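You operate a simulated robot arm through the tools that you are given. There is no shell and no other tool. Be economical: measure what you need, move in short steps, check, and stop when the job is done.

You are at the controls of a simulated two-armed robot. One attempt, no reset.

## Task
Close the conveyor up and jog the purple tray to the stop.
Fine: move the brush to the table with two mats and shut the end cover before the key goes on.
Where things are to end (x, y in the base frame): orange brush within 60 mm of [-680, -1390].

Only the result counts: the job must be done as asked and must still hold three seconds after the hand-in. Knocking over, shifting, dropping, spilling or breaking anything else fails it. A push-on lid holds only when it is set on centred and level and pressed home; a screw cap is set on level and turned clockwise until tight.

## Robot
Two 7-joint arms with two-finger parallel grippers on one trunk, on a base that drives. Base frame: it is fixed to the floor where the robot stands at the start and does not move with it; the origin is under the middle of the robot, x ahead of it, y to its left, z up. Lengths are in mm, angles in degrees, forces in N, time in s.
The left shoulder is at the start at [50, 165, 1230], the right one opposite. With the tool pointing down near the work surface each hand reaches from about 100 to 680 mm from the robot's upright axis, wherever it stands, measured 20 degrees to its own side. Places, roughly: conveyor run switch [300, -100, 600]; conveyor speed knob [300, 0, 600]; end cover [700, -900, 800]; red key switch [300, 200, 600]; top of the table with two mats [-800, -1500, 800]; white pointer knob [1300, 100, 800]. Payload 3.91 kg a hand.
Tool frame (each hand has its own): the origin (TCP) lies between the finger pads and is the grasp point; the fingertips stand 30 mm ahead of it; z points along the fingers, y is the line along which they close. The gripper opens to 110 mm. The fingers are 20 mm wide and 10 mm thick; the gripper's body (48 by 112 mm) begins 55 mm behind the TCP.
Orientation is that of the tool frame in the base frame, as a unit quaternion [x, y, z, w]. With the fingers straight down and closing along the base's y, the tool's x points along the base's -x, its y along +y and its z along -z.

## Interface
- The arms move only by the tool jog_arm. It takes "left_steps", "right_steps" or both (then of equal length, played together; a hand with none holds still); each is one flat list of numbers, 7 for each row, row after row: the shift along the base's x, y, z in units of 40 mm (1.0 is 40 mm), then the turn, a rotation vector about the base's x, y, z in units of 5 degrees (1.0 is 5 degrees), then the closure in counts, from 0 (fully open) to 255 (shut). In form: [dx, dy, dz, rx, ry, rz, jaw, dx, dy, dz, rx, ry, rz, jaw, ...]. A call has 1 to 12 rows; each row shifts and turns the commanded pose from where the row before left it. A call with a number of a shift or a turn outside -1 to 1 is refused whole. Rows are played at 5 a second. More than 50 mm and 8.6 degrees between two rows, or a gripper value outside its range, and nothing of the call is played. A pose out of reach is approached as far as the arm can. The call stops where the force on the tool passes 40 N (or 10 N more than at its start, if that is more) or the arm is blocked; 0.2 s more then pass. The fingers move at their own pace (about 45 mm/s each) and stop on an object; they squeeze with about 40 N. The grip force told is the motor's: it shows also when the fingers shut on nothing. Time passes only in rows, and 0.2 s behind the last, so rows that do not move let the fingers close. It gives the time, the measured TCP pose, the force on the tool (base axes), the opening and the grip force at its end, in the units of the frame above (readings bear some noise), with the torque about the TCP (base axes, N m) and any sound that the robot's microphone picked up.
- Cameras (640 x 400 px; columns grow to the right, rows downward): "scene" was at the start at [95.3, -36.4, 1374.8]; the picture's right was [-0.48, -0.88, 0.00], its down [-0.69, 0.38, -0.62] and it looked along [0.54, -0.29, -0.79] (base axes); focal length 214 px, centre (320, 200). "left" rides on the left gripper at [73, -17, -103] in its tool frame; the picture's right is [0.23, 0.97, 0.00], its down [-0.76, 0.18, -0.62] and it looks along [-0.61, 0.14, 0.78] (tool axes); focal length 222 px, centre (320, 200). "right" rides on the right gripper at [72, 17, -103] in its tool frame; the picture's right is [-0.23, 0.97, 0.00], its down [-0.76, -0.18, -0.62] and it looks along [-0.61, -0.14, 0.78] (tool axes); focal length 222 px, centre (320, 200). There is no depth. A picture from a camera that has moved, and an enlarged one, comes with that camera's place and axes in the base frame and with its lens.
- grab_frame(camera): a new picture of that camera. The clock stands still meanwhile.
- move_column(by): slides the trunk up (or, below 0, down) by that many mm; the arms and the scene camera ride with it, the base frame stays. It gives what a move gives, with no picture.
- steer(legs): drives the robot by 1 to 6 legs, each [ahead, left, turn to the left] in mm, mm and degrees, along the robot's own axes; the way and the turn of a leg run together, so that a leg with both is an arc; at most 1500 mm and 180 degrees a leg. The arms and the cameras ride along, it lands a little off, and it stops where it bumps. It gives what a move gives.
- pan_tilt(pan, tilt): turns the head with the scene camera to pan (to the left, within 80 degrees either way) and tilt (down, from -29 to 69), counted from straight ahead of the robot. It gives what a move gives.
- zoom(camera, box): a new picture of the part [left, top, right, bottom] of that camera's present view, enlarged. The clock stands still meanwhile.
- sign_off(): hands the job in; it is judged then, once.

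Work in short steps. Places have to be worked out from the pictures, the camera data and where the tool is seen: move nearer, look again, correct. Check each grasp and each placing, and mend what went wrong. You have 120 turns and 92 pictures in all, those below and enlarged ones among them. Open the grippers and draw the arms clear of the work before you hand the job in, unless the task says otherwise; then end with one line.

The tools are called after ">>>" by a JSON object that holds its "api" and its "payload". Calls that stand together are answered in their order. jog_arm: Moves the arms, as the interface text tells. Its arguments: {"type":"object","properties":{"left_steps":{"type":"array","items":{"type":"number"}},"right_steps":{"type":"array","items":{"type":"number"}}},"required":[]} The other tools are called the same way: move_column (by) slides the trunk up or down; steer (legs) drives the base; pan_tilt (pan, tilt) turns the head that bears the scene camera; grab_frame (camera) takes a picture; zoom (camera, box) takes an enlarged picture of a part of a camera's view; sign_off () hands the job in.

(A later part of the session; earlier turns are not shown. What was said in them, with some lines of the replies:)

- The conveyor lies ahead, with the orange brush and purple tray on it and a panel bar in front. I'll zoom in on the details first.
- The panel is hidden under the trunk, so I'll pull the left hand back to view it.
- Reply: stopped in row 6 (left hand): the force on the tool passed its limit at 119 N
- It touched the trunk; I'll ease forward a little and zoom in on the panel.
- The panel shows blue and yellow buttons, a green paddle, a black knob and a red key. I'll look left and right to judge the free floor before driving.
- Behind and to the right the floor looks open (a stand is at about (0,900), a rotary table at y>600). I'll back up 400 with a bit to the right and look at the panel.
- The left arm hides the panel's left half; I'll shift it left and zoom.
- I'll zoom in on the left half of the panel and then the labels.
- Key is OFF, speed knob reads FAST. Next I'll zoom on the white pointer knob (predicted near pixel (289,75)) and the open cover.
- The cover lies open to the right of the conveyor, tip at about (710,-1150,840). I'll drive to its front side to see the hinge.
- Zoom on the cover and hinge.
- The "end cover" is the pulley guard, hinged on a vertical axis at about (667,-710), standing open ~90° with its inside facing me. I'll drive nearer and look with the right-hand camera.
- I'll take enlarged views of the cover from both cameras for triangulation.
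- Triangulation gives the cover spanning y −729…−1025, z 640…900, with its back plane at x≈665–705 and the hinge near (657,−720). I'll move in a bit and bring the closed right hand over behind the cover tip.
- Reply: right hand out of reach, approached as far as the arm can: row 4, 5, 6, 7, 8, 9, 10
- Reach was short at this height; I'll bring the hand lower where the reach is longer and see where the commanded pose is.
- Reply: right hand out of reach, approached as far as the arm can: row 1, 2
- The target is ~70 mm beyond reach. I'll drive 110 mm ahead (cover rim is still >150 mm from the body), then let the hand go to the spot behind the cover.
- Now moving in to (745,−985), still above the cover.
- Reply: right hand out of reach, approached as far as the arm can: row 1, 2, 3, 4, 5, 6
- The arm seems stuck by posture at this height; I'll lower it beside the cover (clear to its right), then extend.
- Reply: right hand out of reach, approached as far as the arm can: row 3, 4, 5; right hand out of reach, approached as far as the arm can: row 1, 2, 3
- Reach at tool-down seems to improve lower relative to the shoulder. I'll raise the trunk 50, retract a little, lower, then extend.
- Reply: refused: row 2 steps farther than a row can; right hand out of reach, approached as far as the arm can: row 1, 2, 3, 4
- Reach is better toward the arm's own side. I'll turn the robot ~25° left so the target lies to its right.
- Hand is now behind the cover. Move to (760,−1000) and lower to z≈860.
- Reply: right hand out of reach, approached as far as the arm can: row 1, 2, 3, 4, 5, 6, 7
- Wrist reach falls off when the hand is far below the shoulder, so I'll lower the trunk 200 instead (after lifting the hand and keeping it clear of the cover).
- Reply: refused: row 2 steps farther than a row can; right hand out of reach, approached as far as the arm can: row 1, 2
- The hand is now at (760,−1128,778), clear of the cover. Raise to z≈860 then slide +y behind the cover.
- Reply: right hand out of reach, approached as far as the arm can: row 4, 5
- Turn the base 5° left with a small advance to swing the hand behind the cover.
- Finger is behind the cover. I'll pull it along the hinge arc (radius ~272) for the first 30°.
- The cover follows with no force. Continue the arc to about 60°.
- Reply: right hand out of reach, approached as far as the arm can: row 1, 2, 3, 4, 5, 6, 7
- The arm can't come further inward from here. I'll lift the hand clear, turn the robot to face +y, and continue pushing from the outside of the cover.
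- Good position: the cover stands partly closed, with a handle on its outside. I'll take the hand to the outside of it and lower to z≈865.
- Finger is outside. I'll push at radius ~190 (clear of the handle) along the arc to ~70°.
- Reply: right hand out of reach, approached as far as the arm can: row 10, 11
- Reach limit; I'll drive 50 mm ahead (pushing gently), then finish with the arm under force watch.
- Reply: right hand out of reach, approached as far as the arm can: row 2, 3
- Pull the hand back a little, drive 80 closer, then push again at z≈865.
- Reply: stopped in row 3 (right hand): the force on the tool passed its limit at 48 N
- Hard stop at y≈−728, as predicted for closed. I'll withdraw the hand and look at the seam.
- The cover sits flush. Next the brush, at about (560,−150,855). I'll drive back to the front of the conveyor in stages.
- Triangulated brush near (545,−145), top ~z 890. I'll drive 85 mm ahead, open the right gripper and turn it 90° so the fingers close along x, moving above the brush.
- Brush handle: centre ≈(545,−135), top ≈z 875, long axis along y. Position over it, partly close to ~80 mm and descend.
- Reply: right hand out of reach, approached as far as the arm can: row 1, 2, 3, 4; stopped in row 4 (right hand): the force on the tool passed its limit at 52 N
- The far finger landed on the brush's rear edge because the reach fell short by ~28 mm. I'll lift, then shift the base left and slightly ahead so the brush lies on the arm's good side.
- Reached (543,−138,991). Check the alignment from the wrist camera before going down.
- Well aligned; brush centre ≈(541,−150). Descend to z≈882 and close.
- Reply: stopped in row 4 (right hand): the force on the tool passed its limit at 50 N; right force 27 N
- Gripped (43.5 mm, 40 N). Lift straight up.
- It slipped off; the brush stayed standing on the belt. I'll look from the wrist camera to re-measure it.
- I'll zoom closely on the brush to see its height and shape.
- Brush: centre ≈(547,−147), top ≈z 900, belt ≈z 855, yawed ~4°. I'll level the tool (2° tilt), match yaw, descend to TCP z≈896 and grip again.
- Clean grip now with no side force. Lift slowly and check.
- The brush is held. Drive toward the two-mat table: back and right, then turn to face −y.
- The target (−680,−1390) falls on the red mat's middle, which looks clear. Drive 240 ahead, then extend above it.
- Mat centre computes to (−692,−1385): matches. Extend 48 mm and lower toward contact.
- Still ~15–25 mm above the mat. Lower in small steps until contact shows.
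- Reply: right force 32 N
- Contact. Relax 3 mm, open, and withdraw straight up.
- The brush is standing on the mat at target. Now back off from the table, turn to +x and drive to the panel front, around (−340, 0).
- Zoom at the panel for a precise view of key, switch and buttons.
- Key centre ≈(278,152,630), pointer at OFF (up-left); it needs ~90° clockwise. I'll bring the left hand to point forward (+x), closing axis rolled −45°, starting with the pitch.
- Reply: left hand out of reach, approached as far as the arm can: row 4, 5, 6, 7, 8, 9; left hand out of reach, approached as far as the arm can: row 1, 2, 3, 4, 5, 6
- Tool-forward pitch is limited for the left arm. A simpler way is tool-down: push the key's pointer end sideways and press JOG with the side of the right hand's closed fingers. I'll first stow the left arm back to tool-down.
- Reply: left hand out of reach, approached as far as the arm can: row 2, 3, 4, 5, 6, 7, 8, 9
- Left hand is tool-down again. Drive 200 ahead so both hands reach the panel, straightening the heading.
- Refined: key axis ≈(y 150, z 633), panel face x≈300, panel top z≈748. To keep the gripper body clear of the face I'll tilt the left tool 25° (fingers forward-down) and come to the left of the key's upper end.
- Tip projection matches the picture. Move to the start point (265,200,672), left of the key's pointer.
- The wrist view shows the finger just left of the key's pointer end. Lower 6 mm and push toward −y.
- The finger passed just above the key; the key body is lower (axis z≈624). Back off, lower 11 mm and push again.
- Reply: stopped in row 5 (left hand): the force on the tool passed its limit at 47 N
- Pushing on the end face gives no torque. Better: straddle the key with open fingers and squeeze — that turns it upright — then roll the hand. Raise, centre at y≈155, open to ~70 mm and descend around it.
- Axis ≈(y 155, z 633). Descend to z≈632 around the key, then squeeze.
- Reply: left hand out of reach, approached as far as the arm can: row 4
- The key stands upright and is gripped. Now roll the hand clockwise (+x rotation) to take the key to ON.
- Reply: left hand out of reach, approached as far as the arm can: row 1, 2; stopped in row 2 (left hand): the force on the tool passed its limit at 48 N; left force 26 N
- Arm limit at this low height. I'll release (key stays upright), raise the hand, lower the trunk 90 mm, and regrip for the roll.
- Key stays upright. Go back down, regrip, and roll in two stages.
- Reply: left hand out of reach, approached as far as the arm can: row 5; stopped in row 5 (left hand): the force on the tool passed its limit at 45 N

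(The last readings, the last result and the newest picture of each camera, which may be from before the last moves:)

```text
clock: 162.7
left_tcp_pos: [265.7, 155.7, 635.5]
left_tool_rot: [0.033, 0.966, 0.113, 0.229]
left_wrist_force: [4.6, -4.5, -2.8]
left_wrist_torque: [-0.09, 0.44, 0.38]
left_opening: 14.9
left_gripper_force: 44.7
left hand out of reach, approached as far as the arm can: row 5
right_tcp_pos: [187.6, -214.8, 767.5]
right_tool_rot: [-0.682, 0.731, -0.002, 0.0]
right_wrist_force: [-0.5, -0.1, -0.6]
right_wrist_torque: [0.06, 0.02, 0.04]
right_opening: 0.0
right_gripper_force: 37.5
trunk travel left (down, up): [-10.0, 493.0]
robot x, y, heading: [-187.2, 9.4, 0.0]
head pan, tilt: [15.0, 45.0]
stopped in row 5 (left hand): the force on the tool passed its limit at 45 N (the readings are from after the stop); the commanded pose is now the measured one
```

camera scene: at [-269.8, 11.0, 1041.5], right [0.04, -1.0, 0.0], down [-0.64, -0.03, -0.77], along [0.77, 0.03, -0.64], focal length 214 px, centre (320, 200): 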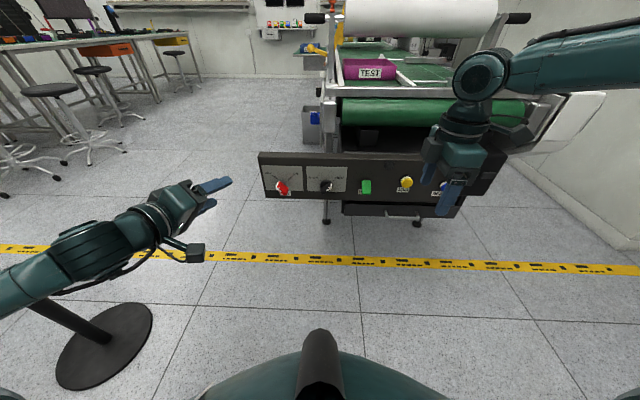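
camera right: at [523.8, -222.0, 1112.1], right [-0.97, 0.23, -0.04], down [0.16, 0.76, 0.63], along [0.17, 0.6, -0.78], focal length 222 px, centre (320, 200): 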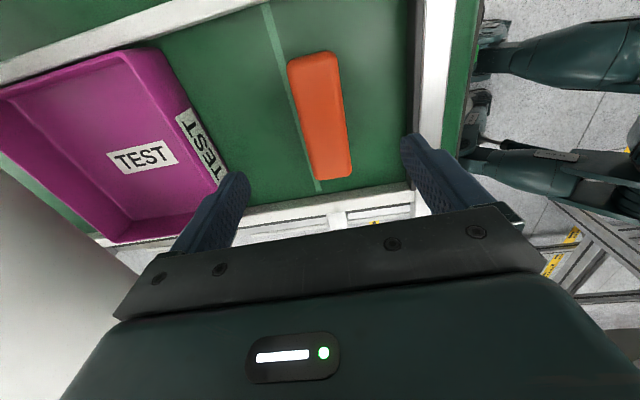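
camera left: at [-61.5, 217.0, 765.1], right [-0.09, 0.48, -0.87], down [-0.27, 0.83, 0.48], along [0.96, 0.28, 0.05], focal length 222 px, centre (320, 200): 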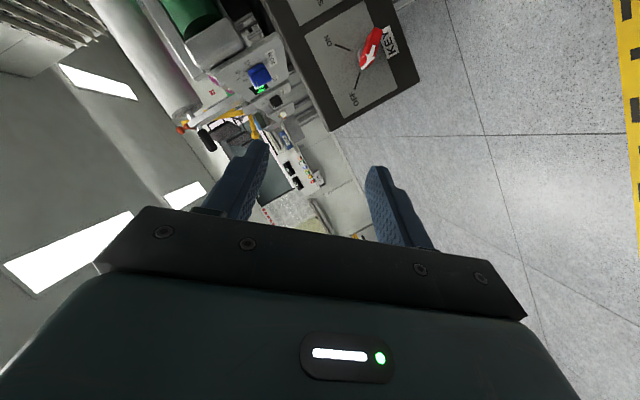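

Roll is limited. I'll finish by pushing the upper end to the right with closed fingers: release, rise, move to the left of the key, undo the roll with slight opposite lean.

>>> {"api": "jog_arm", "payload": {"left_steps": [0, 0, 0, 0, 0, 0, 120, 0, 0, 0, 0, 0, 0, 120, 0, 0, 0, 0, 0, 0, 120, 0, 0, 0.8, -1, 0, 0, 120, 0, 0, 0.9, -1, 0, 0, 120, 0, 0.5, 0.2, -1, 0, 0, 255, 0, 0.5, 0, -1, 0, 0, 255, 0, 0, 0, -1, 0, 0, 255, 0, 0, 0, 0, 0, 0, 255]}}

>>> {"api": "zoom", "payload": {"camera": "left", "box": [160, 0, 480, 200]}}

```text
clock: 164.7
left_tcp_pos: [265.4, 195.1, 710.6]
left_tool_rot: [-0.018, 0.967, -0.098, 0.233]
left_wrist_force: [-0.4, 0.0, 0.2]
left_wrist_torque: [0.04, 0.02, -0.03]
left_opening: 0.0
left_gripper_force: 29.4
right_tcp_pos: [186.6, -214.1, 767.4]
right_tool_rot: [-0.683, 0.731, -0.003, -0.001]
right_wrist_force: [0.5, 0.8, -0.1]
right_wrist_torque: [-0.04, -0.03, -0.04]
right_opening: 0.0
right_gripper_force: 37.8
trunk travel left (down, up): [-10.0, 493.0]
robot x, y, heading: [-185.6, 12.3, 0.2]
head pan, tilt: [15.0, 45.0]
```

```text
2.00 times, centred on (320, 100) of left
camera zoom: at [153.9, 192.2, 772.3], right [-0.19, 0.94, -0.29], down [0.4, 0.35, 0.85], along [0.9, 0.05, -0.44], focal length 444 px, centre (320, 400)
```

zoom: 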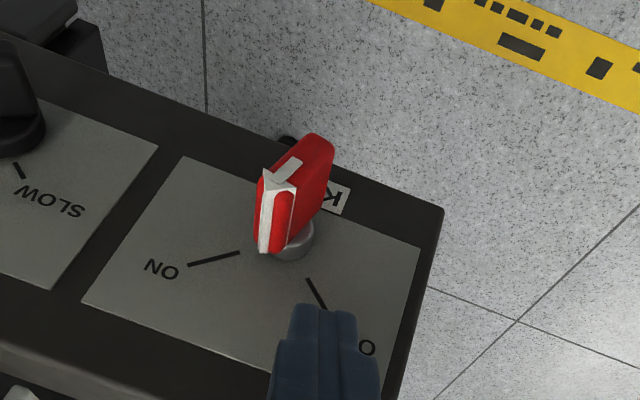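

The key is already ~20° past vertical. Lower and push right with the fingertip.

>>> {"api": "jog_arm", "payload": {"left_steps": [0, 0, -0.5, 0, 0, 0, 255, 0, 0, -0.5, 0, 0, 0, 255, 0, -0.25, 0, 0, 0, 0, 255, 0, -0.2, 0, 0, 0, 0, 255, 0, -0.15, 0, 0, 0, 0, 255, 0, -0.15, 0, 0, 0, 0, 255, 0, -0.15, 0, 0, 0, 0, 255]}}

>>> {"api": "zoom", "payload": {"camera": "left", "box": [160, 0, 480, 200]}}

```text
clock: 166.3
left_tcp_pos: [263.9, 160.2, 670.4]
left_tool_rot: [-0.017, 0.968, -0.098, 0.232]
left_wrist_force: [0.3, 0.3, 0.6]
left_wrist_torque: [0.01, -0.01, 0.0]
left_opening: 0.0
left_gripper_force: 37.9
right_tcp_pos: [187.1, -214.8, 769.1]
right_tool_rot: [-0.683, 0.731, -0.002, -0.002]
right_wrist_force: [0.1, -1.0, 0.2]
right_wrist_torque: [0.01, 0.01, 0.0]
right_opening: 0.2
right_gripper_force: 37.6
trunk travel left (down, up): [-10.0, 493.0]
robot x, y, heading: [-188.4, 12.3, 0.2]
head pan, tilt: [15.0, 45.0]
```

```text
2.00 times, centred on (320, 100) of left
camera zoom: at [153.9, 155.7, 732.7], right [-0.19, 0.94, -0.29], down [0.4, 0.35, 0.85], along [0.9, 0.05, -0.44], focal length 444 px, centre (320, 400)
```

zoom: 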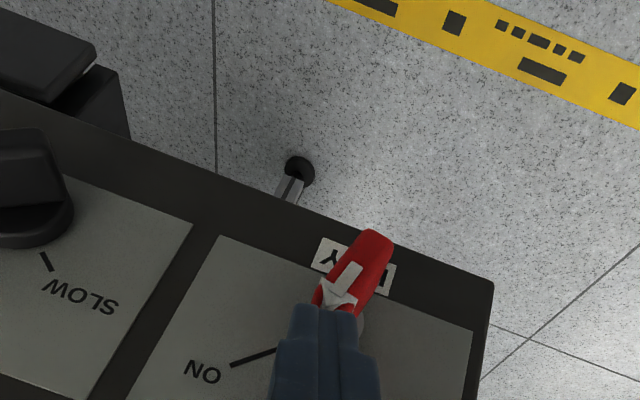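

No contact force: the fingertip is above the block again. Back off, lower 10 mm, push again.

>>> {"api": "jog_arm", "payload": {"left_steps": [0, 0.9, 0, 0, 0, 0, 255, 0, 0, -0.27, 0, 0, 0, 255, 0, -0.3, 0, 0, 0, 0, 255, 0, -0.2, 0, 0, 0, 0, 255, 0, -0.2, 0, 0, 0, 0, 255, 0, -0.2, 0, 0, 0, 0, 255, 0, -0.15, 0, 0, 0, 0, 255]}}

>>> {"api": "zoom", "payload": {"camera": "left", "box": [160, 0, 480, 200]}}

```text
clock: 167.8
left_tcp_pos: [265.8, 165.2, 660.4]
left_tool_rot: [-0.025, 0.968, -0.088, 0.234]
left_wrist_force: [-8.6, 7.6, 10.1]
left_wrist_torque: [0.08, 0.14, -0.07]
left_opening: 0.1
left_gripper_force: 37.5
right_tcp_pos: [186.8, -212.5, 769.0]
right_tool_rot: [-0.684, 0.73, -0.003, -0.001]
right_wrist_force: [-0.1, -0.7, 1.1]
right_wrist_torque: [-0.03, 0.0, -0.01]
right_opening: 0.0
right_gripper_force: 37.8
trunk travel left (down, up): [-10.0, 493.0]
robot x, y, heading: [-186.5, 9.0, 0.2]
head pan, tilt: [15.0, 45.0]
stopped in row 7 (left hand): the force on the tool passed its limit at 46 N (the readings are from after the stop); the commanded pose is now the measured one
```

```text
2.00 times, centred on (320, 100) of left
camera zoom: at [154.3, 158.4, 721.8], right [-0.21, 0.94, -0.28], down [0.39, 0.34, 0.85], along [0.9, 0.07, -0.44], focal length 444 px, centre (320, 400)
```

zoom: 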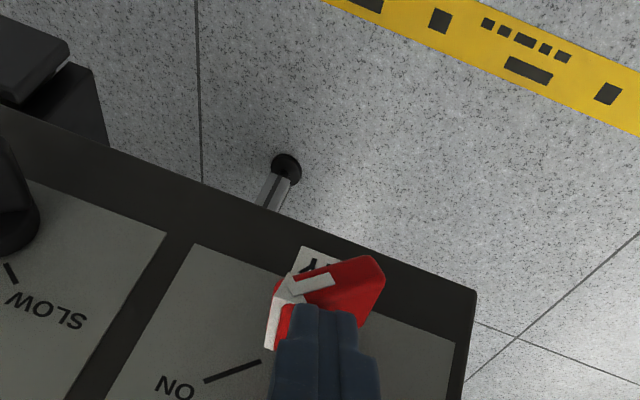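

The key now lies parallel to the ON mark with a firm stop. Withdraw up and check from the scene camera.

>>> {"api": "jog_arm", "payload": {"left_steps": [0, 0.3, 0.2, 0, 0, 0, 255, -0.3, 0.5, 0.8, 0, 0, 0, 255, -0.8, 0.6, 0.5, 0, 0, 0, 255, -0.8, 0.6, 0.5, 0, 0, 0, 255, -0.8, 0.6, 0.5, 0, 0, 0, 255, 0, 0.6, 0.5, 0, 0, 0, 255]}}

>>> {"api": "pan_tilt", "payload": {"pan": 0, "tilt": 42}}

>>> {"api": "zoom", "payload": {"camera": "scene", "box": [180, 60, 500, 260]}}

```text
clock: 169.2
left_tcp_pos: [157.5, 291.3, 778.6]
left_tool_rot: [-0.023, 0.969, -0.089, 0.231]
left_wrist_force: [0.9, -1.0, 0.2]
left_wrist_torque: [0.0, -0.01, -0.01]
left_opening: 0.1
left_gripper_force: 37.4
right_tcp_pos: [189.0, -212.3, 767.8]
right_tool_rot: [-0.683, 0.73, -0.002, -0.001]
right_wrist_force: [-0.3, 0.0, 0.0]
right_wrist_torque: [0.0, -0.04, -0.01]
right_opening: 0.0
right_gripper_force: 37.5
trunk travel left (down, up): [-10.0, 493.0]
robot x, y, heading: [-187.1, 11.4, 0.4]
head pan, tilt: [15.0, 45.0]
```

```text
clock: 170.0
left_tcp_pos: [159.4, 290.7, 777.5]
left_tool_rot: [-0.023, 0.968, -0.089, 0.232]
left_wrist_force: [0.5, 0.1, -0.4]
left_wrist_torque: [0.0, 0.02, 0.0]
left_opening: 0.0
left_gripper_force: 38.1
right_tcp_pos: [187.9, -212.8, 767.2]
right_tool_rot: [-0.684, 0.73, -0.001, -0.001]
right_wrist_force: [-0.5, 0.6, 0.5]
right_wrist_torque: [-0.01, 0.0, 0.01]
right_opening: 0.1
right_gripper_force: 37.9
trunk travel left (down, up): [-10.0, 493.0]
robot x, y, heading: [-185.3, 12.3, 0.2]
head pan, tilt: [0.0, 42.0]
```

```text
2.00 times, centred on (340, 160) of scene
camera zoom: at [-73.1, 10.9, 948.5], right [0.0, -1.0, 0.0], down [-0.67, 0.0, -0.74], along [0.74, 0.0, -0.67], focal length 429 px, centre (280, 280)
```

zoom: 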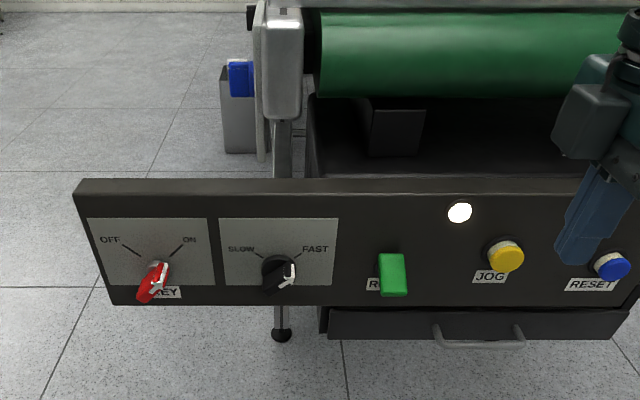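

Key is ON and the ready lamp is lit. Now JOG at ≈(285,−234,657). I'll turn the right hand back so its thin side faces the panel, then tilt 25°.

>>> {"api": "jog_arm", "payload": {"right_steps": [-0.2, 0, 0, 0, 0, -1, 255, -0.2, 0, 0, 0, 0, -1, 255, -0.2, 0, 0, 0, 0, -1, 255, 0, 0, 0, 0, 0, -1, 255, 0, 0, 0, 0, 0, -1, 255, 0, 0, 0, 0, 0, -1, 255, 0, 0, 0, 0, 0, -1, 255, 0, 0, 0, 0, 0, -1, 255, 0, 0, 0, 0, 0, -1, 255, 0, 0, 0, 0, 0, -1, 255, 0, 0, 0, 0, 0, -1, 255, 0, 0, 0, 0, 0, -1, 255]}}

>>> {"api": "jog_arm", "payload": {"right_steps": [0, 0, 0, 0, 0, -1, 255, 0, 0, 0, 0, 0, -1, 255, 0, 0, 0, 0, 0, -1, 255, 0, 0, 0, 0, 0, -1, 255, 0, 0, 0, 0, 0, -1, 255, 0, -0.1, -0.2, 0, -1, 0, 255, 0, -0.1, -0.2, 0, -1, 0, 255, 0, -0.1, -0.2, 0, -1, 0, 255, 0, -0.1, -0.2, 0, -1, 0, 255, 0, -0.1, -0.2, 0, -1, 0, 255]}}

```text
clock: 172.6
left_tcp_pos: [157.8, 292.0, 778.9]
left_tool_rot: [-0.023, 0.968, -0.089, 0.233]
left_wrist_force: [-0.8, -0.4, -0.3]
left_wrist_torque: [-0.03, -0.04, 0.04]
left_opening: 0.0
left_gripper_force: 38.4
right_tcp_pos: [164.2, -211.4, 767.8]
right_tool_rot: [-0.226, 0.974, 0.0, -0.002]
right_wrist_force: [-0.1, 0.8, 0.4]
right_wrist_torque: [0.01, 0.02, -0.01]
right_opening: 0.1
right_gripper_force: 37.8
trunk travel left (down, up): [-10.0, 493.0]
robot x, y, heading: [-189.2, 12.8, 0.0]
head pan, tilt: [0.0, 42.0]
```

```text
clock: 174.8
left_tcp_pos: [158.7, 290.2, 777.7]
left_tool_rot: [-0.024, 0.968, -0.089, 0.233]
left_wrist_force: [-0.5, 0.4, -0.6]
left_wrist_torque: [-0.02, 0.03, 0.0]
left_opening: 0.0
left_gripper_force: 38.1
right_tcp_pos: [163.2, -231.4, 729.5]
right_tool_rot: [-0.011, 0.977, -0.004, 0.215]
right_wrist_force: [-0.3, 0.1, 0.4]
right_wrist_torque: [-0.02, 0.0, 0.01]
right_opening: 0.1
right_gripper_force: 37.7
trunk travel left (down, up): [-10.0, 493.0]
robot x, y, heading: [-186.2, 8.9, 0.2]
head pan, tilt: [0.0, 42.0]
```

Approach in front of JOG: (235,−233,680), then view from the wrist camera.

>>> {"api": "jog_arm", "payload": {"right_steps": [0.6, 0, -0.6, 0, 0, 0, 255, 0.6, -0.05, -0.6, 0, 0, 0, 255, 0.6, 0, -0.05, 0, 0, 0, 255]}}

>>> {"api": "zoom", "payload": {"camera": "right", "box": [160, 0, 480, 200]}}

```text
clock: 175.6
left_tcp_pos: [158.1, 291.7, 778.7]
left_tool_rot: [-0.024, 0.968, -0.089, 0.232]
left_wrist_force: [-0.2, -0.5, -0.4]
left_wrist_torque: [0.0, 0.04, -0.05]
left_opening: 0.0
left_gripper_force: 37.3
right_tcp_pos: [237.0, -232.0, 677.5]
right_tool_rot: [-0.011, 0.977, -0.003, 0.214]
right_wrist_force: [0.6, 0.1, 0.3]
right_wrist_torque: [-0.01, -0.04, 0.0]
right_opening: 0.0
right_gripper_force: 37.9
trunk travel left (down, up): [-10.0, 493.0]
robot x, y, heading: [-186.6, 14.9, 0.2]
head pan, tilt: [0.0, 42.0]
```

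```text
2.00 times, centred on (320, 100) of right
camera zoom: at [127.1, -217.8, 740.6], right [0.19, 0.98, 0.08], down [0.43, -0.16, 0.89], along [0.88, -0.13, -0.46], focal length 444 px, centre (320, 400)
```

zoom: 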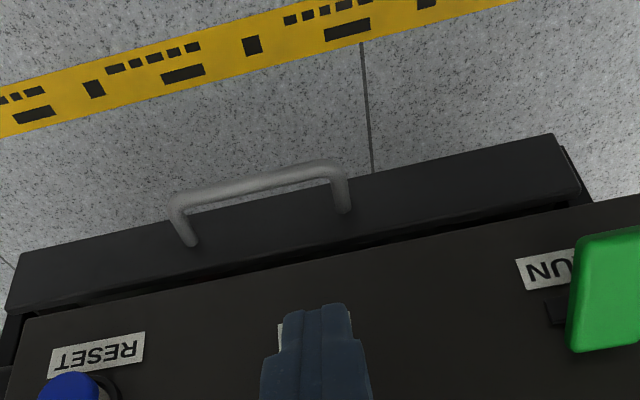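

JOG button ≈(y −240, z 641). Adjust and press gently forward.

>>> {"api": "jog_arm", "payload": {"right_steps": [0, -0.2, -0.33, 0, 0, 0, 255, 0.2, 0, 0, 0, 0, 0, 255, 0.2, 0, 0, 0, 0, 0, 255, 0.15, 0, 0, 0, 0, 0, 255, 0.15, 0, 0, 0, 0, 0, 255]}}

>>> {"api": "grab_frame", "payload": {"camera": "scene"}}

```text
clock: 176.8
left_tcp_pos: [156.9, 291.8, 777.6]
left_tool_rot: [-0.024, 0.968, -0.088, 0.232]
left_wrist_force: [-0.8, -0.2, 0.0]
left_wrist_torque: [-0.02, 0.01, 0.02]
left_opening: 0.1
left_gripper_force: 37.5
right_tcp_pos: [264.9, -242.6, 664.7]
right_tool_rot: [-0.011, 0.977, -0.004, 0.215]
right_wrist_force: [-0.7, 0.5, 0.1]
right_wrist_torque: [-0.02, -0.04, 0.0]
right_opening: 0.0
right_gripper_force: 38.0
trunk travel left (down, up): [-10.0, 493.0]
robot x, y, heading: [-186.3, 12.6, 0.2]
head pan, tilt: [0.0, 42.0]
```

```text
15 pictures are left
camera scene: at [-73.1, 10.9, 948.6], right [0.0, -1.0, 0.0], down [-0.67, 0.0, -0.74], along [0.74, 0.0, -0.67], focal length 214 px, centre (320, 200)
```

scene: 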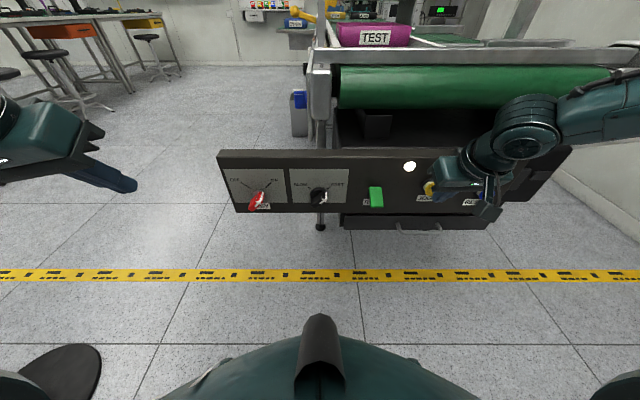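

No contact yet (tip front at x≈287). Shift 8 mm left and continue pressing in small steps.

>>> {"api": "jog_arm", "payload": {"right_steps": [0, 0.2, 0, 0, 0, 0, 255, 0.12, 0, 0, 0, 0, 0, 255, 0.12, 0, 0, 0, 0, 0, 255, 0.12, 0, 0, 0, 0, 0, 255]}}

```text
clock: 177.8
left_tcp_pos: [158.2, 292.3, 778.6]
left_tool_rot: [-0.024, 0.968, -0.088, 0.232]
left_wrist_force: [-0.6, 0.5, -1.5]
left_wrist_torque: [0.0, 0.0, 0.01]
left_opening: 0.0
left_gripper_force: 38.0
right_tcp_pos: [278.6, -234.9, 665.3]
right_tool_rot: [-0.01, 0.977, -0.004, 0.214]
right_wrist_force: [0.3, -0.4, -0.4]
right_wrist_torque: [0.01, 0.01, 0.03]
right_opening: 0.0
right_gripper_force: 37.5
trunk travel left (down, up): [-10.0, 493.0]
robot x, y, heading: [-186.7, 13.3, 0.1]
head pan, tilt: [0.0, 42.0]
```

>>> {"api": "jog_arm", "payload": {"right_steps": [0.12, 0, 0, 0, 0, 0, 255, 0.12, 0, 0, 0, 0, 0, 255, 0.12, 0, 0, 0, 0, 0, 255, 0.12, 0, 0, 0, 0, 0, 255]}}

>>> {"api": "zoom", "payload": {"camera": "scene", "box": [320, 0, 520, 220]}}

```text
clock: 178.8
left_tcp_pos: [156.0, 291.2, 779.0]
left_tool_rot: [-0.023, 0.968, -0.089, 0.234]
left_wrist_force: [0.7, 0.4, 0.2]
left_wrist_torque: [0.01, 0.01, 0.0]
left_opening: 0.0
left_gripper_force: 37.5
right_tcp_pos: [292.7, -234.7, 664.0]
right_tool_rot: [-0.009, 0.977, -0.004, 0.211]
right_wrist_force: [-36.4, -3.3, 11.2]
right_wrist_torque: [0.0, 0.62, -0.08]
right_opening: 0.1
right_gripper_force: 37.5
trunk travel left (down, up): [-10.0, 493.0]
robot x, y, heading: [-183.4, 11.5, 0.0]
head pan, tilt: [0.0, 42.0]
heard: click
```

```text
1.82 times, centred on (420, 110) of scene
camera zoom: at [-75.5, 10.9, 949.1], right [0.0, -1.0, 0.0], down [-0.67, 0.0, -0.75], along [0.75, 0.0, -0.67], focal length 390 px, centre (138, 364)
```

zoom: 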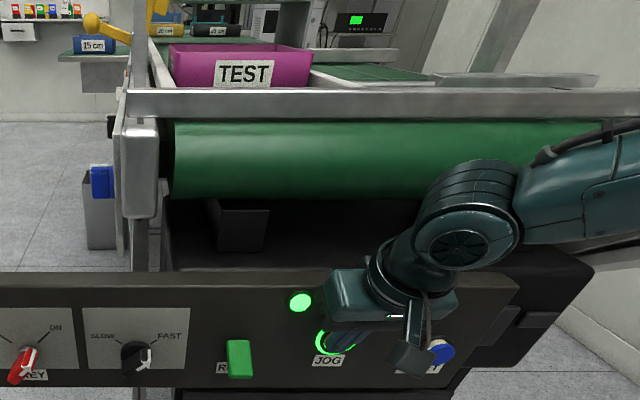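

Click heard; lamp green and JOG lit — the belt is jogging toward me. Hold the button a bit and watch the tray.

>>> {"api": "jog_arm", "payload": {"right_steps": [0, 0, 0, 0, 0, 0, 255, 0, 0, 0, 0, 0, 0, 255]}}

>>> {"api": "zoom", "payload": {"camera": "scene", "box": [240, 0, 520, 220]}}

```text
clock: 179.4
left_tcp_pos: [157.0, 292.8, 779.6]
left_tool_rot: [-0.023, 0.968, -0.089, 0.233]
left_wrist_force: [-0.1, 0.3, -0.3]
left_wrist_torque: [0.0, 0.01, 0.0]
left_opening: 0.3
left_gripper_force: 37.6
right_tcp_pos: [293.3, -235.6, 664.9]
right_tool_rot: [-0.01, 0.977, -0.005, 0.212]
right_wrist_force: [-39.5, -7.3, 11.3]
right_wrist_torque: [-0.01, 0.72, -0.15]
right_opening: 0.1
right_gripper_force: 37.7
trunk travel left (down, up): [-10.0, 493.0]
robot x, y, heading: [-184.5, 8.9, -0.0]
head pan, tilt: [0.0, 42.0]
```

```text
1.82 times, centred on (380, 110) of scene
camera zoom: at [-75.3, 10.8, 948.9], right [0.0, -1.0, 0.0], down [-0.67, 0.0, -0.75], along [0.75, 0.0, -0.67], focal length 390 px, centre (211, 364)
```

zoom: 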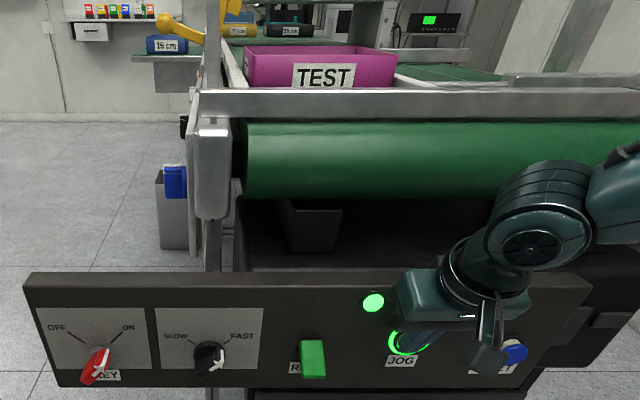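

Moving ~80 mm/s. Hold ~1 s more and look again.

>>> {"api": "jog_arm", "payload": {"right_steps": [0, 0, 0, 0, 0, 0, 255, 0, 0, 0, 0, 0, 0, 255, 0, 0, 0, 0, 0, 0, 255, 0, 0, 0, 0, 0, 0, 255]}}

>>> {"api": "zoom", "payload": {"camera": "scene", "box": [240, 0, 520, 220]}}

```text
clock: 180.4
left_tcp_pos: [156.5, 292.1, 778.7]
left_tool_rot: [-0.024, 0.968, -0.088, 0.233]
left_wrist_force: [0.0, 0.2, 0.1]
left_wrist_torque: [0.0, -0.02, -0.01]
left_opening: 0.1
left_gripper_force: 37.7
right_tcp_pos: [293.6, -235.1, 663.8]
right_tool_rot: [-0.011, 0.977, -0.003, 0.212]
right_wrist_force: [-38.5, -7.1, 9.3]
right_wrist_torque: [-0.16, 0.71, -0.18]
right_opening: 0.1
right_gripper_force: 37.6
trunk travel left (down, up): [-10.0, 493.0]
robot x, y, heading: [-185.9, 11.5, 0.1]
head pan, tilt: [0.0, 42.0]
```

```text
1.82 times, centred on (380, 110) of scene
camera zoom: at [-75.1, 10.8, 948.9], right [0.0, -1.0, 0.0], down [-0.67, 0.0, -0.75], along [0.75, 0.0, -0.67], focal length 390 px, centre (211, 364)
```

zoom: 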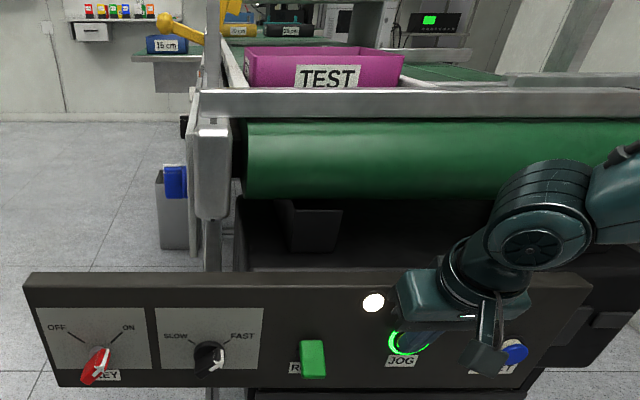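

Lamp back to white: each press gives one timed jog. Release and press again.

>>> {"api": "jog_arm", "payload": {"right_steps": [-0.3, 0, 0, 0, 0, 0, 255, -0.2, 0, 0, 0, 0, 0, 255, 0.2, 0, 0, 0, 0, 0, 255, 0.2, 0, 0, 0, 0, 0, 255, 0.12, 0, 0, 0, 0, 0, 255, 0, 0, 0, 0, 0, 0, 255, 0, 0, 0, 0, 0, 0, 255, 0, 0, 0, 0, 0, 0, 255, 0, 0, 0, 0, 0, 0, 255, 0, 0, 0, 0, 0, 0, 255]}}

>>> {"api": "zoom", "payload": {"camera": "scene", "box": [240, 0, 520, 220]}}

```text
clock: 182.6
left_tcp_pos: [157.0, 291.1, 779.3]
left_tool_rot: [-0.023, 0.968, -0.089, 0.234]
left_wrist_force: [-0.5, 0.8, -0.3]
left_wrist_torque: [0.04, 0.0, 0.01]
left_opening: 0.2
left_gripper_force: 37.6
right_tcp_pos: [293.4, -232.4, 664.7]
right_tool_rot: [-0.01, 0.977, -0.005, 0.211]
right_wrist_force: [-41.9, -2.2, 10.1]
right_wrist_torque: [-0.03, 0.77, -0.04]
right_opening: 0.0
right_gripper_force: 37.7
trunk travel left (down, up): [-10.0, 493.0]
robot x, y, heading: [-186.4, 11.2, 0.3]
head pan, tilt: [0.0, 42.0]
heard: click
```

```text
1.82 times, centred on (380, 110) of scene
camera zoom: at [-75.3, 11.0, 948.9], right [0.0, -1.0, 0.0], down [-0.67, 0.0, -0.75], along [0.75, 0.0, -0.67], focal length 390 px, centre (211, 364)
```

zoom: 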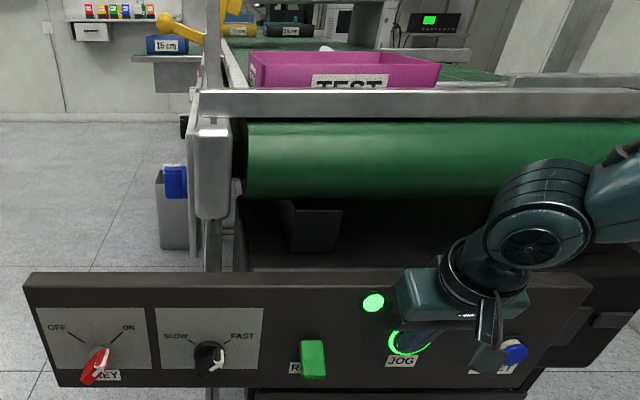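

The tray advanced a lot; let the pulse finish and look.

>>> {"api": "jog_arm", "payload": {"right_steps": [0, 0, 0, 0, 0, 0, 255, 0, 0, 0, 0, 0, 0, 255, 0, 0, 0, 0, 0, 0, 255, 0, 0, 0, 0, 0, 0, 255]}}

>>> {"api": "zoom", "payload": {"camera": "scene", "box": [240, 0, 520, 220]}}

```text
clock: 183.6
left_tcp_pos: [156.7, 291.8, 779.6]
left_tool_rot: [-0.024, 0.968, -0.089, 0.233]
left_wrist_force: [-0.7, -0.8, -0.5]
left_wrist_torque: [0.0, 0.05, 0.02]
left_opening: 0.0
left_gripper_force: 38.0
right_tcp_pos: [294.3, -233.8, 665.5]
right_tool_rot: [-0.011, 0.977, -0.004, 0.211]
right_wrist_force: [-41.5, -2.7, 8.7]
right_wrist_torque: [-0.06, 0.79, -0.08]
right_opening: 0.0
right_gripper_force: 37.4
trunk travel left (down, up): [-10.0, 493.0]
robot x, y, heading: [-187.0, 9.0, 0.3]
head pan, tilt: [0.0, 42.0]
```

```text
1.82 times, centred on (380, 110) of scene
camera zoom: at [-75.2, 11.0, 948.9], right [0.0, -1.0, 0.0], down [-0.67, 0.0, -0.75], along [0.75, 0.0, -0.67], focal length 390 px, centre (211, 364)
```

zoom: 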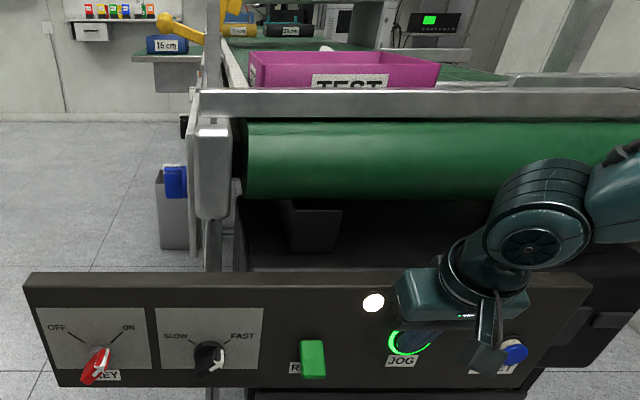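

The tray front computes to about the front bar. Release the button, retract the right hand, and raise the trunk to look down at the gap.

>>> {"api": "jog_arm", "payload": {"right_steps": [-0.5, 0, 0, 0, 0, 0, 255, -1, 0, 0.4, 0, 0, 0, 255, -1, 0, 0.6, 0, 0, 0, 255, -0.5, 0, 0.8, 0, 0, 0, 255]}}

>>> {"api": "move_column", "payload": {"by": 350}}

>>> {"api": "pan_tilt", "payload": {"pan": 0, "tilt": 48}}

>>> {"api": "zoom", "payload": {"camera": "scene", "box": [260, 60, 480, 200]}}

```text
clock: 184.6
left_tcp_pos: [158.3, 292.1, 777.7]
left_tool_rot: [-0.024, 0.968, -0.089, 0.233]
left_wrist_force: [-0.6, 0.1, -0.3]
left_wrist_torque: [-0.01, 0.01, 0.0]
left_opening: 0.0
left_gripper_force: 37.6
right_tcp_pos: [179.1, -237.2, 737.9]
right_tool_rot: [-0.011, 0.977, -0.002, 0.213]
right_wrist_force: [1.0, 0.6, -0.3]
right_wrist_torque: [0.03, -0.02, -0.01]
right_opening: 0.0
right_gripper_force: 37.2
trunk travel left (down, up): [-10.0, 493.0]
robot x, y, heading: [-185.5, 12.7, 0.2]
head pan, tilt: [0.0, 42.0]
```

```text
clock: 188.0
left_tcp_pos: [158.1, 292.4, 1129.6]
left_tool_rot: [-0.024, 0.968, -0.089, 0.233]
left_wrist_force: [-0.4, 0.7, 0.1]
left_wrist_torque: [-0.03, 0.01, 0.0]
left_opening: 0.0
left_gripper_force: 38.1
right_tcp_pos: [178.3, -236.6, 1087.5]
right_tool_rot: [-0.011, 0.977, -0.003, 0.214]
right_wrist_force: [-0.1, 0.5, -0.8]
right_wrist_torque: [0.0, 0.01, 0.03]
right_opening: 0.2
right_gripper_force: 37.8
trunk travel left (down, up): [-360.0, 143.0]
robot x, y, heading: [-188.0, 12.0, -0.1]
head pan, tilt: [0.0, 42.0]
```

```text
clock: 188.7
left_tcp_pos: [157.4, 291.5, 1128.3]
left_tool_rot: [-0.023, 0.968, -0.09, 0.233]
left_wrist_force: [0.4, 0.2, -1.5]
left_wrist_torque: [0.04, 0.05, -0.01]
left_opening: 0.0
left_gripper_force: 37.8
right_tcp_pos: [178.4, -236.6, 1087.7]
right_tool_rot: [-0.011, 0.977, -0.003, 0.215]
right_wrist_force: [-0.2, -0.1, -0.5]
right_wrist_torque: [0.03, 0.01, -0.02]
right_opening: 0.1
right_gripper_force: 37.5
trunk travel left (down, up): [-360.0, 143.0]
robot x, y, heading: [-185.3, 8.4, 0.2]
head pan, tilt: [0.0, 48.0]
```

```text
2.86 times, centred on (370, 130) of scene
camera zoom: at [-77.9, 10.8, 1290.1], right [0.0, -1.0, 0.0], down [-0.74, 0.0, -0.67], along [0.67, 0.0, -0.74], focal length 613 px, centre (177, 400)
```

zoom: 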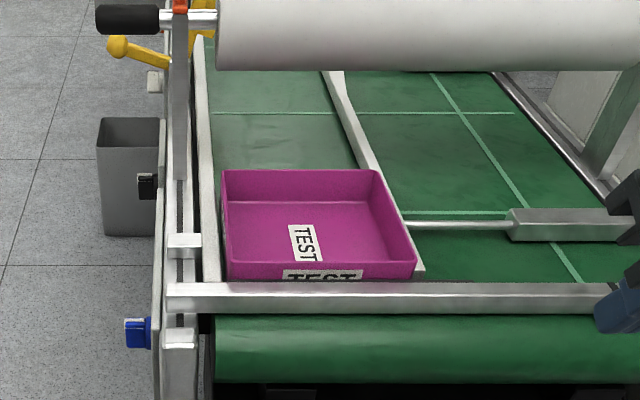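

The tray is at or within a few mm of the front bar. To be sure, raise the trunk and drive closer for a steeper view.

>>> {"api": "move_column", "payload": {"by": 140}}

>>> {"api": "steer", "payload": {"legs": [[190, 0, 0]]}}

>>> {"api": "pan_tilt", "payload": {"pan": -10, "tilt": 60}}

>>> {"api": "zoom", "payload": {"camera": "scene", "box": [240, 40, 440, 180]}}

```text
clock: 190.4
left_tcp_pos: [157.7, 290.8, 1269.6]
left_tool_rot: [-0.024, 0.968, -0.089, 0.233]
left_wrist_force: [0.5, -0.6, 1.1]
left_wrist_torque: [-0.01, 0.0, 0.02]
left_opening: 0.0
left_gripper_force: 37.1
right_tcp_pos: [179.9, -236.2, 1226.6]
right_tool_rot: [-0.01, 0.977, -0.004, 0.214]
right_wrist_force: [-0.5, -0.1, 0.0]
right_wrist_torque: [0.01, -0.02, 0.03]
right_opening: 0.0
right_gripper_force: 37.9
trunk travel left (down, up): [-500.0, 3.0]
robot x, y, heading: [-185.0, 12.2, -0.1]
head pan, tilt: [0.0, 48.0]
```

```text
clock: 191.9
left_tcp_pos: [350.0, 292.7, 1268.5]
left_tool_rot: [-0.024, 0.968, -0.089, 0.233]
left_wrist_force: [0.1, -0.9, -0.1]
left_wrist_torque: [0.01, 0.02, 0.01]
left_opening: 0.0
left_gripper_force: 38.1
right_tcp_pos: [369.7, -236.0, 1227.7]
right_tool_rot: [-0.009, 0.977, -0.003, 0.213]
right_wrist_force: [0.1, -0.2, -0.6]
right_wrist_torque: [-0.01, 0.03, 0.0]
right_opening: 0.0
right_gripper_force: 37.5
trunk travel left (down, up): [-500.0, 3.0]
robot x, y, heading: [3.0, 13.5, -0.0]
head pan, tilt: [0.0, 48.0]
```

```text
clock: 192.7
left_tcp_pos: [350.0, 291.1, 1267.5]
left_tool_rot: [-0.024, 0.968, -0.089, 0.233]
left_wrist_force: [0.2, 0.2, 0.0]
left_wrist_torque: [-0.01, -0.01, -0.03]
left_opening: 0.0
left_gripper_force: 37.6
right_tcp_pos: [369.0, -237.5, 1227.5]
right_tool_rot: [-0.01, 0.977, -0.004, 0.214]
right_wrist_force: [-0.1, 0.2, 0.4]
right_wrist_torque: [-0.02, -0.03, -0.02]
right_opening: 0.0
right_gripper_force: 37.3
trunk travel left (down, up): [-500.0, 3.0]
robot x, y, heading: [5.2, 13.7, -0.0]
head pan, tilt: [-10.0, 60.0]
```

```text
2.86 times, centred on (340, 110) of scene
camera zoom: at [100.0, -0.6, 1414.8], right [-0.17, -0.98, 0.0], down [-0.85, 0.15, -0.5], along [0.49, -0.09, -0.87], focal length 613 px, centre (263, 457)
```

zoom: 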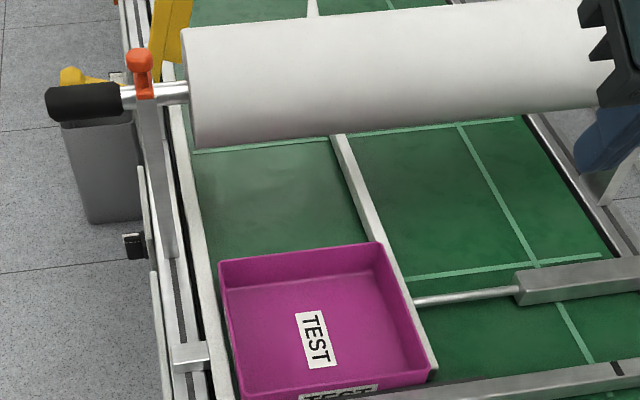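

Cropped too high; take the part just below it.

>>> {"api": "zoom", "payload": {"camera": "scene", "box": [290, 140, 400, 210]}}

```text
5.71 times, centred on (345, 175) of scene
camera zoom: at [100.0, -0.6, 1414.8], right [-0.17, -0.98, 0.0], down [-0.85, 0.15, -0.5], along [0.49, -0.09, -0.87], focal length 1226 px, centre (177, 343)
```

zoom: 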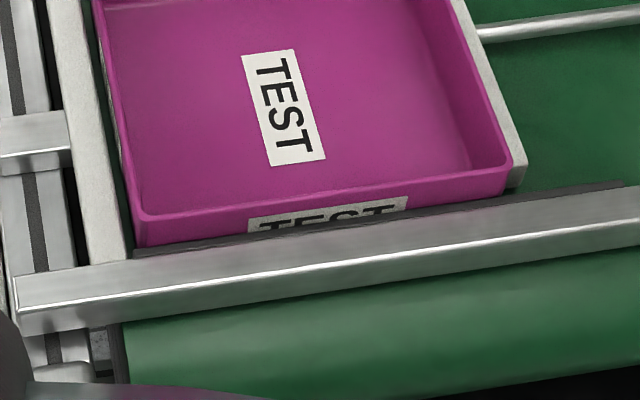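

The tray appears against the dark pad on the bar, but I want a straight-down check. I'll pitch the right hand so its camera looks down over the gap.

>>> {"api": "jog_arm", "payload": {"right_steps": [0.2, 0.1, -0.2, 0, 1, 0, 255, 0.2, 0.1, -0.2, 0, 1, 0, 255, 0.2, 0.1, -0.2, 0, 1, 0, 255, 0.2, 0.1, -0.2, 0, 1, 0, 255, 0.2, 0.1, -0.2, 0, 1, 0, 255, 0.2, 0, -0.2, 0, 1, 0, 255, 0.2, 0, -0.2, 0, 1, 0, 255, 0.2, 0, -0.2, 0, 1, 0, 255, 0.2, 0, -0.2, 0, 1, 0, 255, 0.2, 0, -0.2, 0, 1, 0, 255, 0.2, 0, -0.2, 0, 1, 0, 255, 0.2, 0, -0.2, 0, 1, 0, 255]}}

>>> {"api": "grab_frame", "payload": {"camera": "right"}}

```text
clock: 195.3
left_tcp_pos: [350.1, 291.5, 1268.7]
left_tool_rot: [-0.024, 0.968, -0.089, 0.232]
left_wrist_force: [0.2, -0.3, -0.5]
left_wrist_torque: [-0.02, 0.01, 0.03]
left_opening: 0.0
left_gripper_force: 37.2
right_tcp_pos: [445.8, -228.9, 1137.1]
right_tool_rot: [-0.01, 0.953, 0.003, -0.302]
right_wrist_force: [-0.9, -0.1, -0.9]
right_wrist_torque: [-0.02, -0.05, 0.0]
right_opening: 0.0
right_gripper_force: 37.9
right hand out of reach, approached as far as the arm can: row 12
trunk travel left (down, up): [-500.0, 3.0]
robot x, y, heading: [2.3, 13.9, 0.1]
head pan, tilt: [-10.0, 60.0]
```

```text
6 pictures are left
camera right: at [445.3, -213.3, 1263.4], right [0.17, 0.98, -0.12], down [0.98, -0.16, 0.07], along [0.05, -0.13, -0.99], focal length 222 px, centre (320, 200)
```

right: 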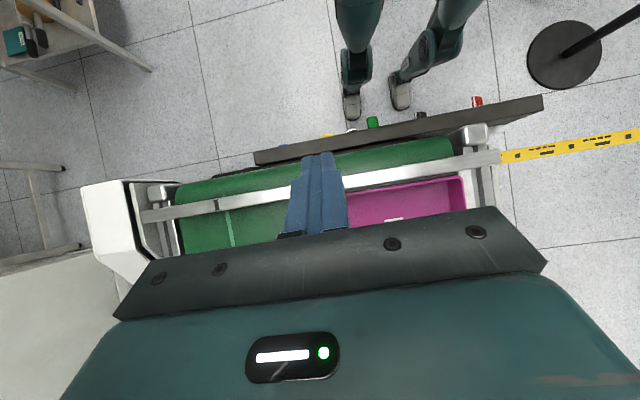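

>>> {"api": "zoom", "payload": {"camera": "right", "box": [330, 140, 490, 240]}}

```text
4.00 times, centred on (410, 190) of right
camera zoom: at [445.3, -213.3, 1263.4], right [0.17, 0.98, -0.12], down [0.98, -0.16, 0.07], along [0.05, -0.13, -0.99], focal length 888 px, centre (-40, 240)
```

zoom: 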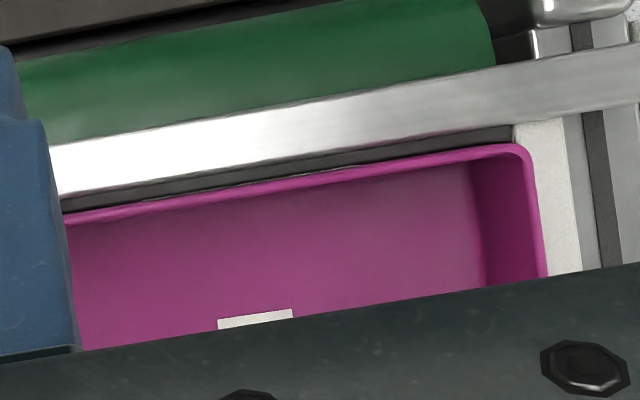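

Straight-down view: the tray rim sits right against the stop pad, no gap. Now open both grippers and back the arms clear.

>>> {"api": "jog_arm", "payload": {"left_steps": [0, 0, 0, 0, 0, 0, 0, 0, 0, 0, 0, 0, 0, 0, 0, 0, 0, 0, 0, 0, 0, 0, 0, 0, 0, 0, 0, 0, 0, 0, 0, 0, 0, 0, 0, 0, 0, 0, 0, 0, 0, 0], "right_steps": [-0.5, 0, 0.5, 0, -1, 0, 0, -0.5, 0, 0.5, 0, -1, 0, 0, -0.5, 0, 0.5, 0, -1, 0, 0, -0.5, 0, 0.3, 0, -1, 0, 0, -0.5, 0, 0, 0, -1, 0, 0, 0, 0, 0, 0, -1, 0, 0]}}

>>> {"api": "steer", "payload": {"legs": [[-300, 0, 0]]}}

>>> {"api": "pan_tilt", "payload": {"pan": -10, "tilt": 45}}

>>> {"api": "grab_frame", "payload": {"camera": "scene"}}

```text
clock: 196.7
left_tcp_pos: [349.7, 291.7, 1267.8]
left_tool_rot: [-0.024, 0.968, -0.089, 0.233]
left_wrist_force: [0.4, 0.6, -0.3]
left_wrist_torque: [-0.02, -0.01, -0.01]
left_opening: 110.0
left_gripper_force: 0.0
right_tcp_pos: [344.8, -227.3, 1209.9]
right_tool_rot: [-0.011, 0.999, -0.001, -0.045]
right_wrist_force: [-0.8, 0.1, -0.1]
right_wrist_torque: [0.0, 0.02, 0.01]
right_opening: 109.7
right_gripper_force: 0.0
trunk travel left (down, up): [-500.0, 3.0]
robot x, y, heading: [3.1, 14.2, 0.0]
head pan, tilt: [-10.0, 60.0]
```

```text
clock: 198.7
left_tcp_pos: [51.3, 290.5, 1268.7]
left_tool_rot: [-0.022, 0.968, -0.089, 0.233]
left_wrist_force: [-0.1, -0.5, 0.3]
left_wrist_torque: [-0.01, -0.01, -0.03]
left_opening: 110.0
left_gripper_force: 0.1
right_tcp_pos: [45.4, -228.4, 1210.0]
right_tool_rot: [-0.009, 0.999, -0.001, -0.045]
right_wrist_force: [0.0, -0.6, 0.7]
right_wrist_torque: [0.01, -0.02, 0.0]
right_opening: 110.0
right_gripper_force: 0.1
trunk travel left (down, up): [-500.0, 3.0]
robot x, y, heading: [-295.0, 14.1, -0.2]
head pan, tilt: [-10.0, 60.0]
```

```text
clock: 199.5
left_tcp_pos: [52.8, 291.0, 1268.9]
left_tool_rot: [-0.022, 0.969, -0.09, 0.23]
left_wrist_force: [-0.6, 0.2, -0.8]
left_wrist_torque: [-0.01, -0.04, 0.0]
left_opening: 110.0
left_gripper_force: 0.2
right_tcp_pos: [46.3, -227.9, 1210.5]
right_tool_rot: [-0.008, 0.999, 0.0, -0.046]
right_wrist_force: [-0.4, 0.1, -0.6]
right_wrist_torque: [-0.01, 0.02, 0.02]
right_opening: 110.2
right_gripper_force: 0.0
trunk travel left (down, up): [-500.0, 3.0]
robot x, y, heading: [-292.6, 12.5, 0.2]
head pan, tilt: [-10.0, 45.0]
```

```text
4 pictures are left
camera scene: at [-183.3, -3.2, 1434.2], right [-0.18, -0.98, 0.0], down [-0.7, 0.12, -0.71], along [0.7, -0.12, -0.71], focal length 214 px, centre (320, 200)
```

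scene: 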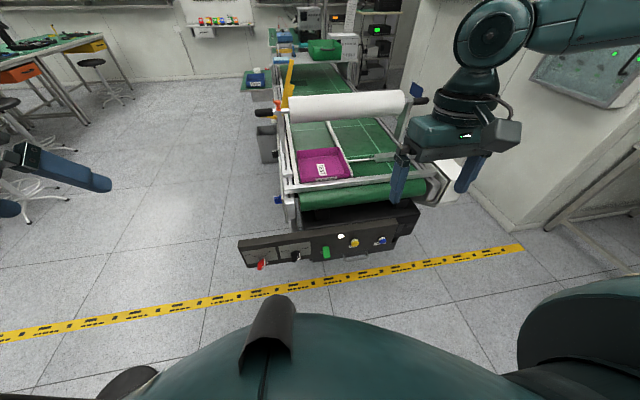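

The tray is at the stop, the belt is idle with the key ON, the brush is on the mat, the lamp shows no fault and the arms are clear. Handing in.

>>> {"api": "sign_off", "payload": {}}

```text
The job is handed in.
```

The brush is on the red FAIL mat at about (−678, −1391), the end cover was shut before the key went ON, and the purple tray was jogged in two presses until it rested against the stop.
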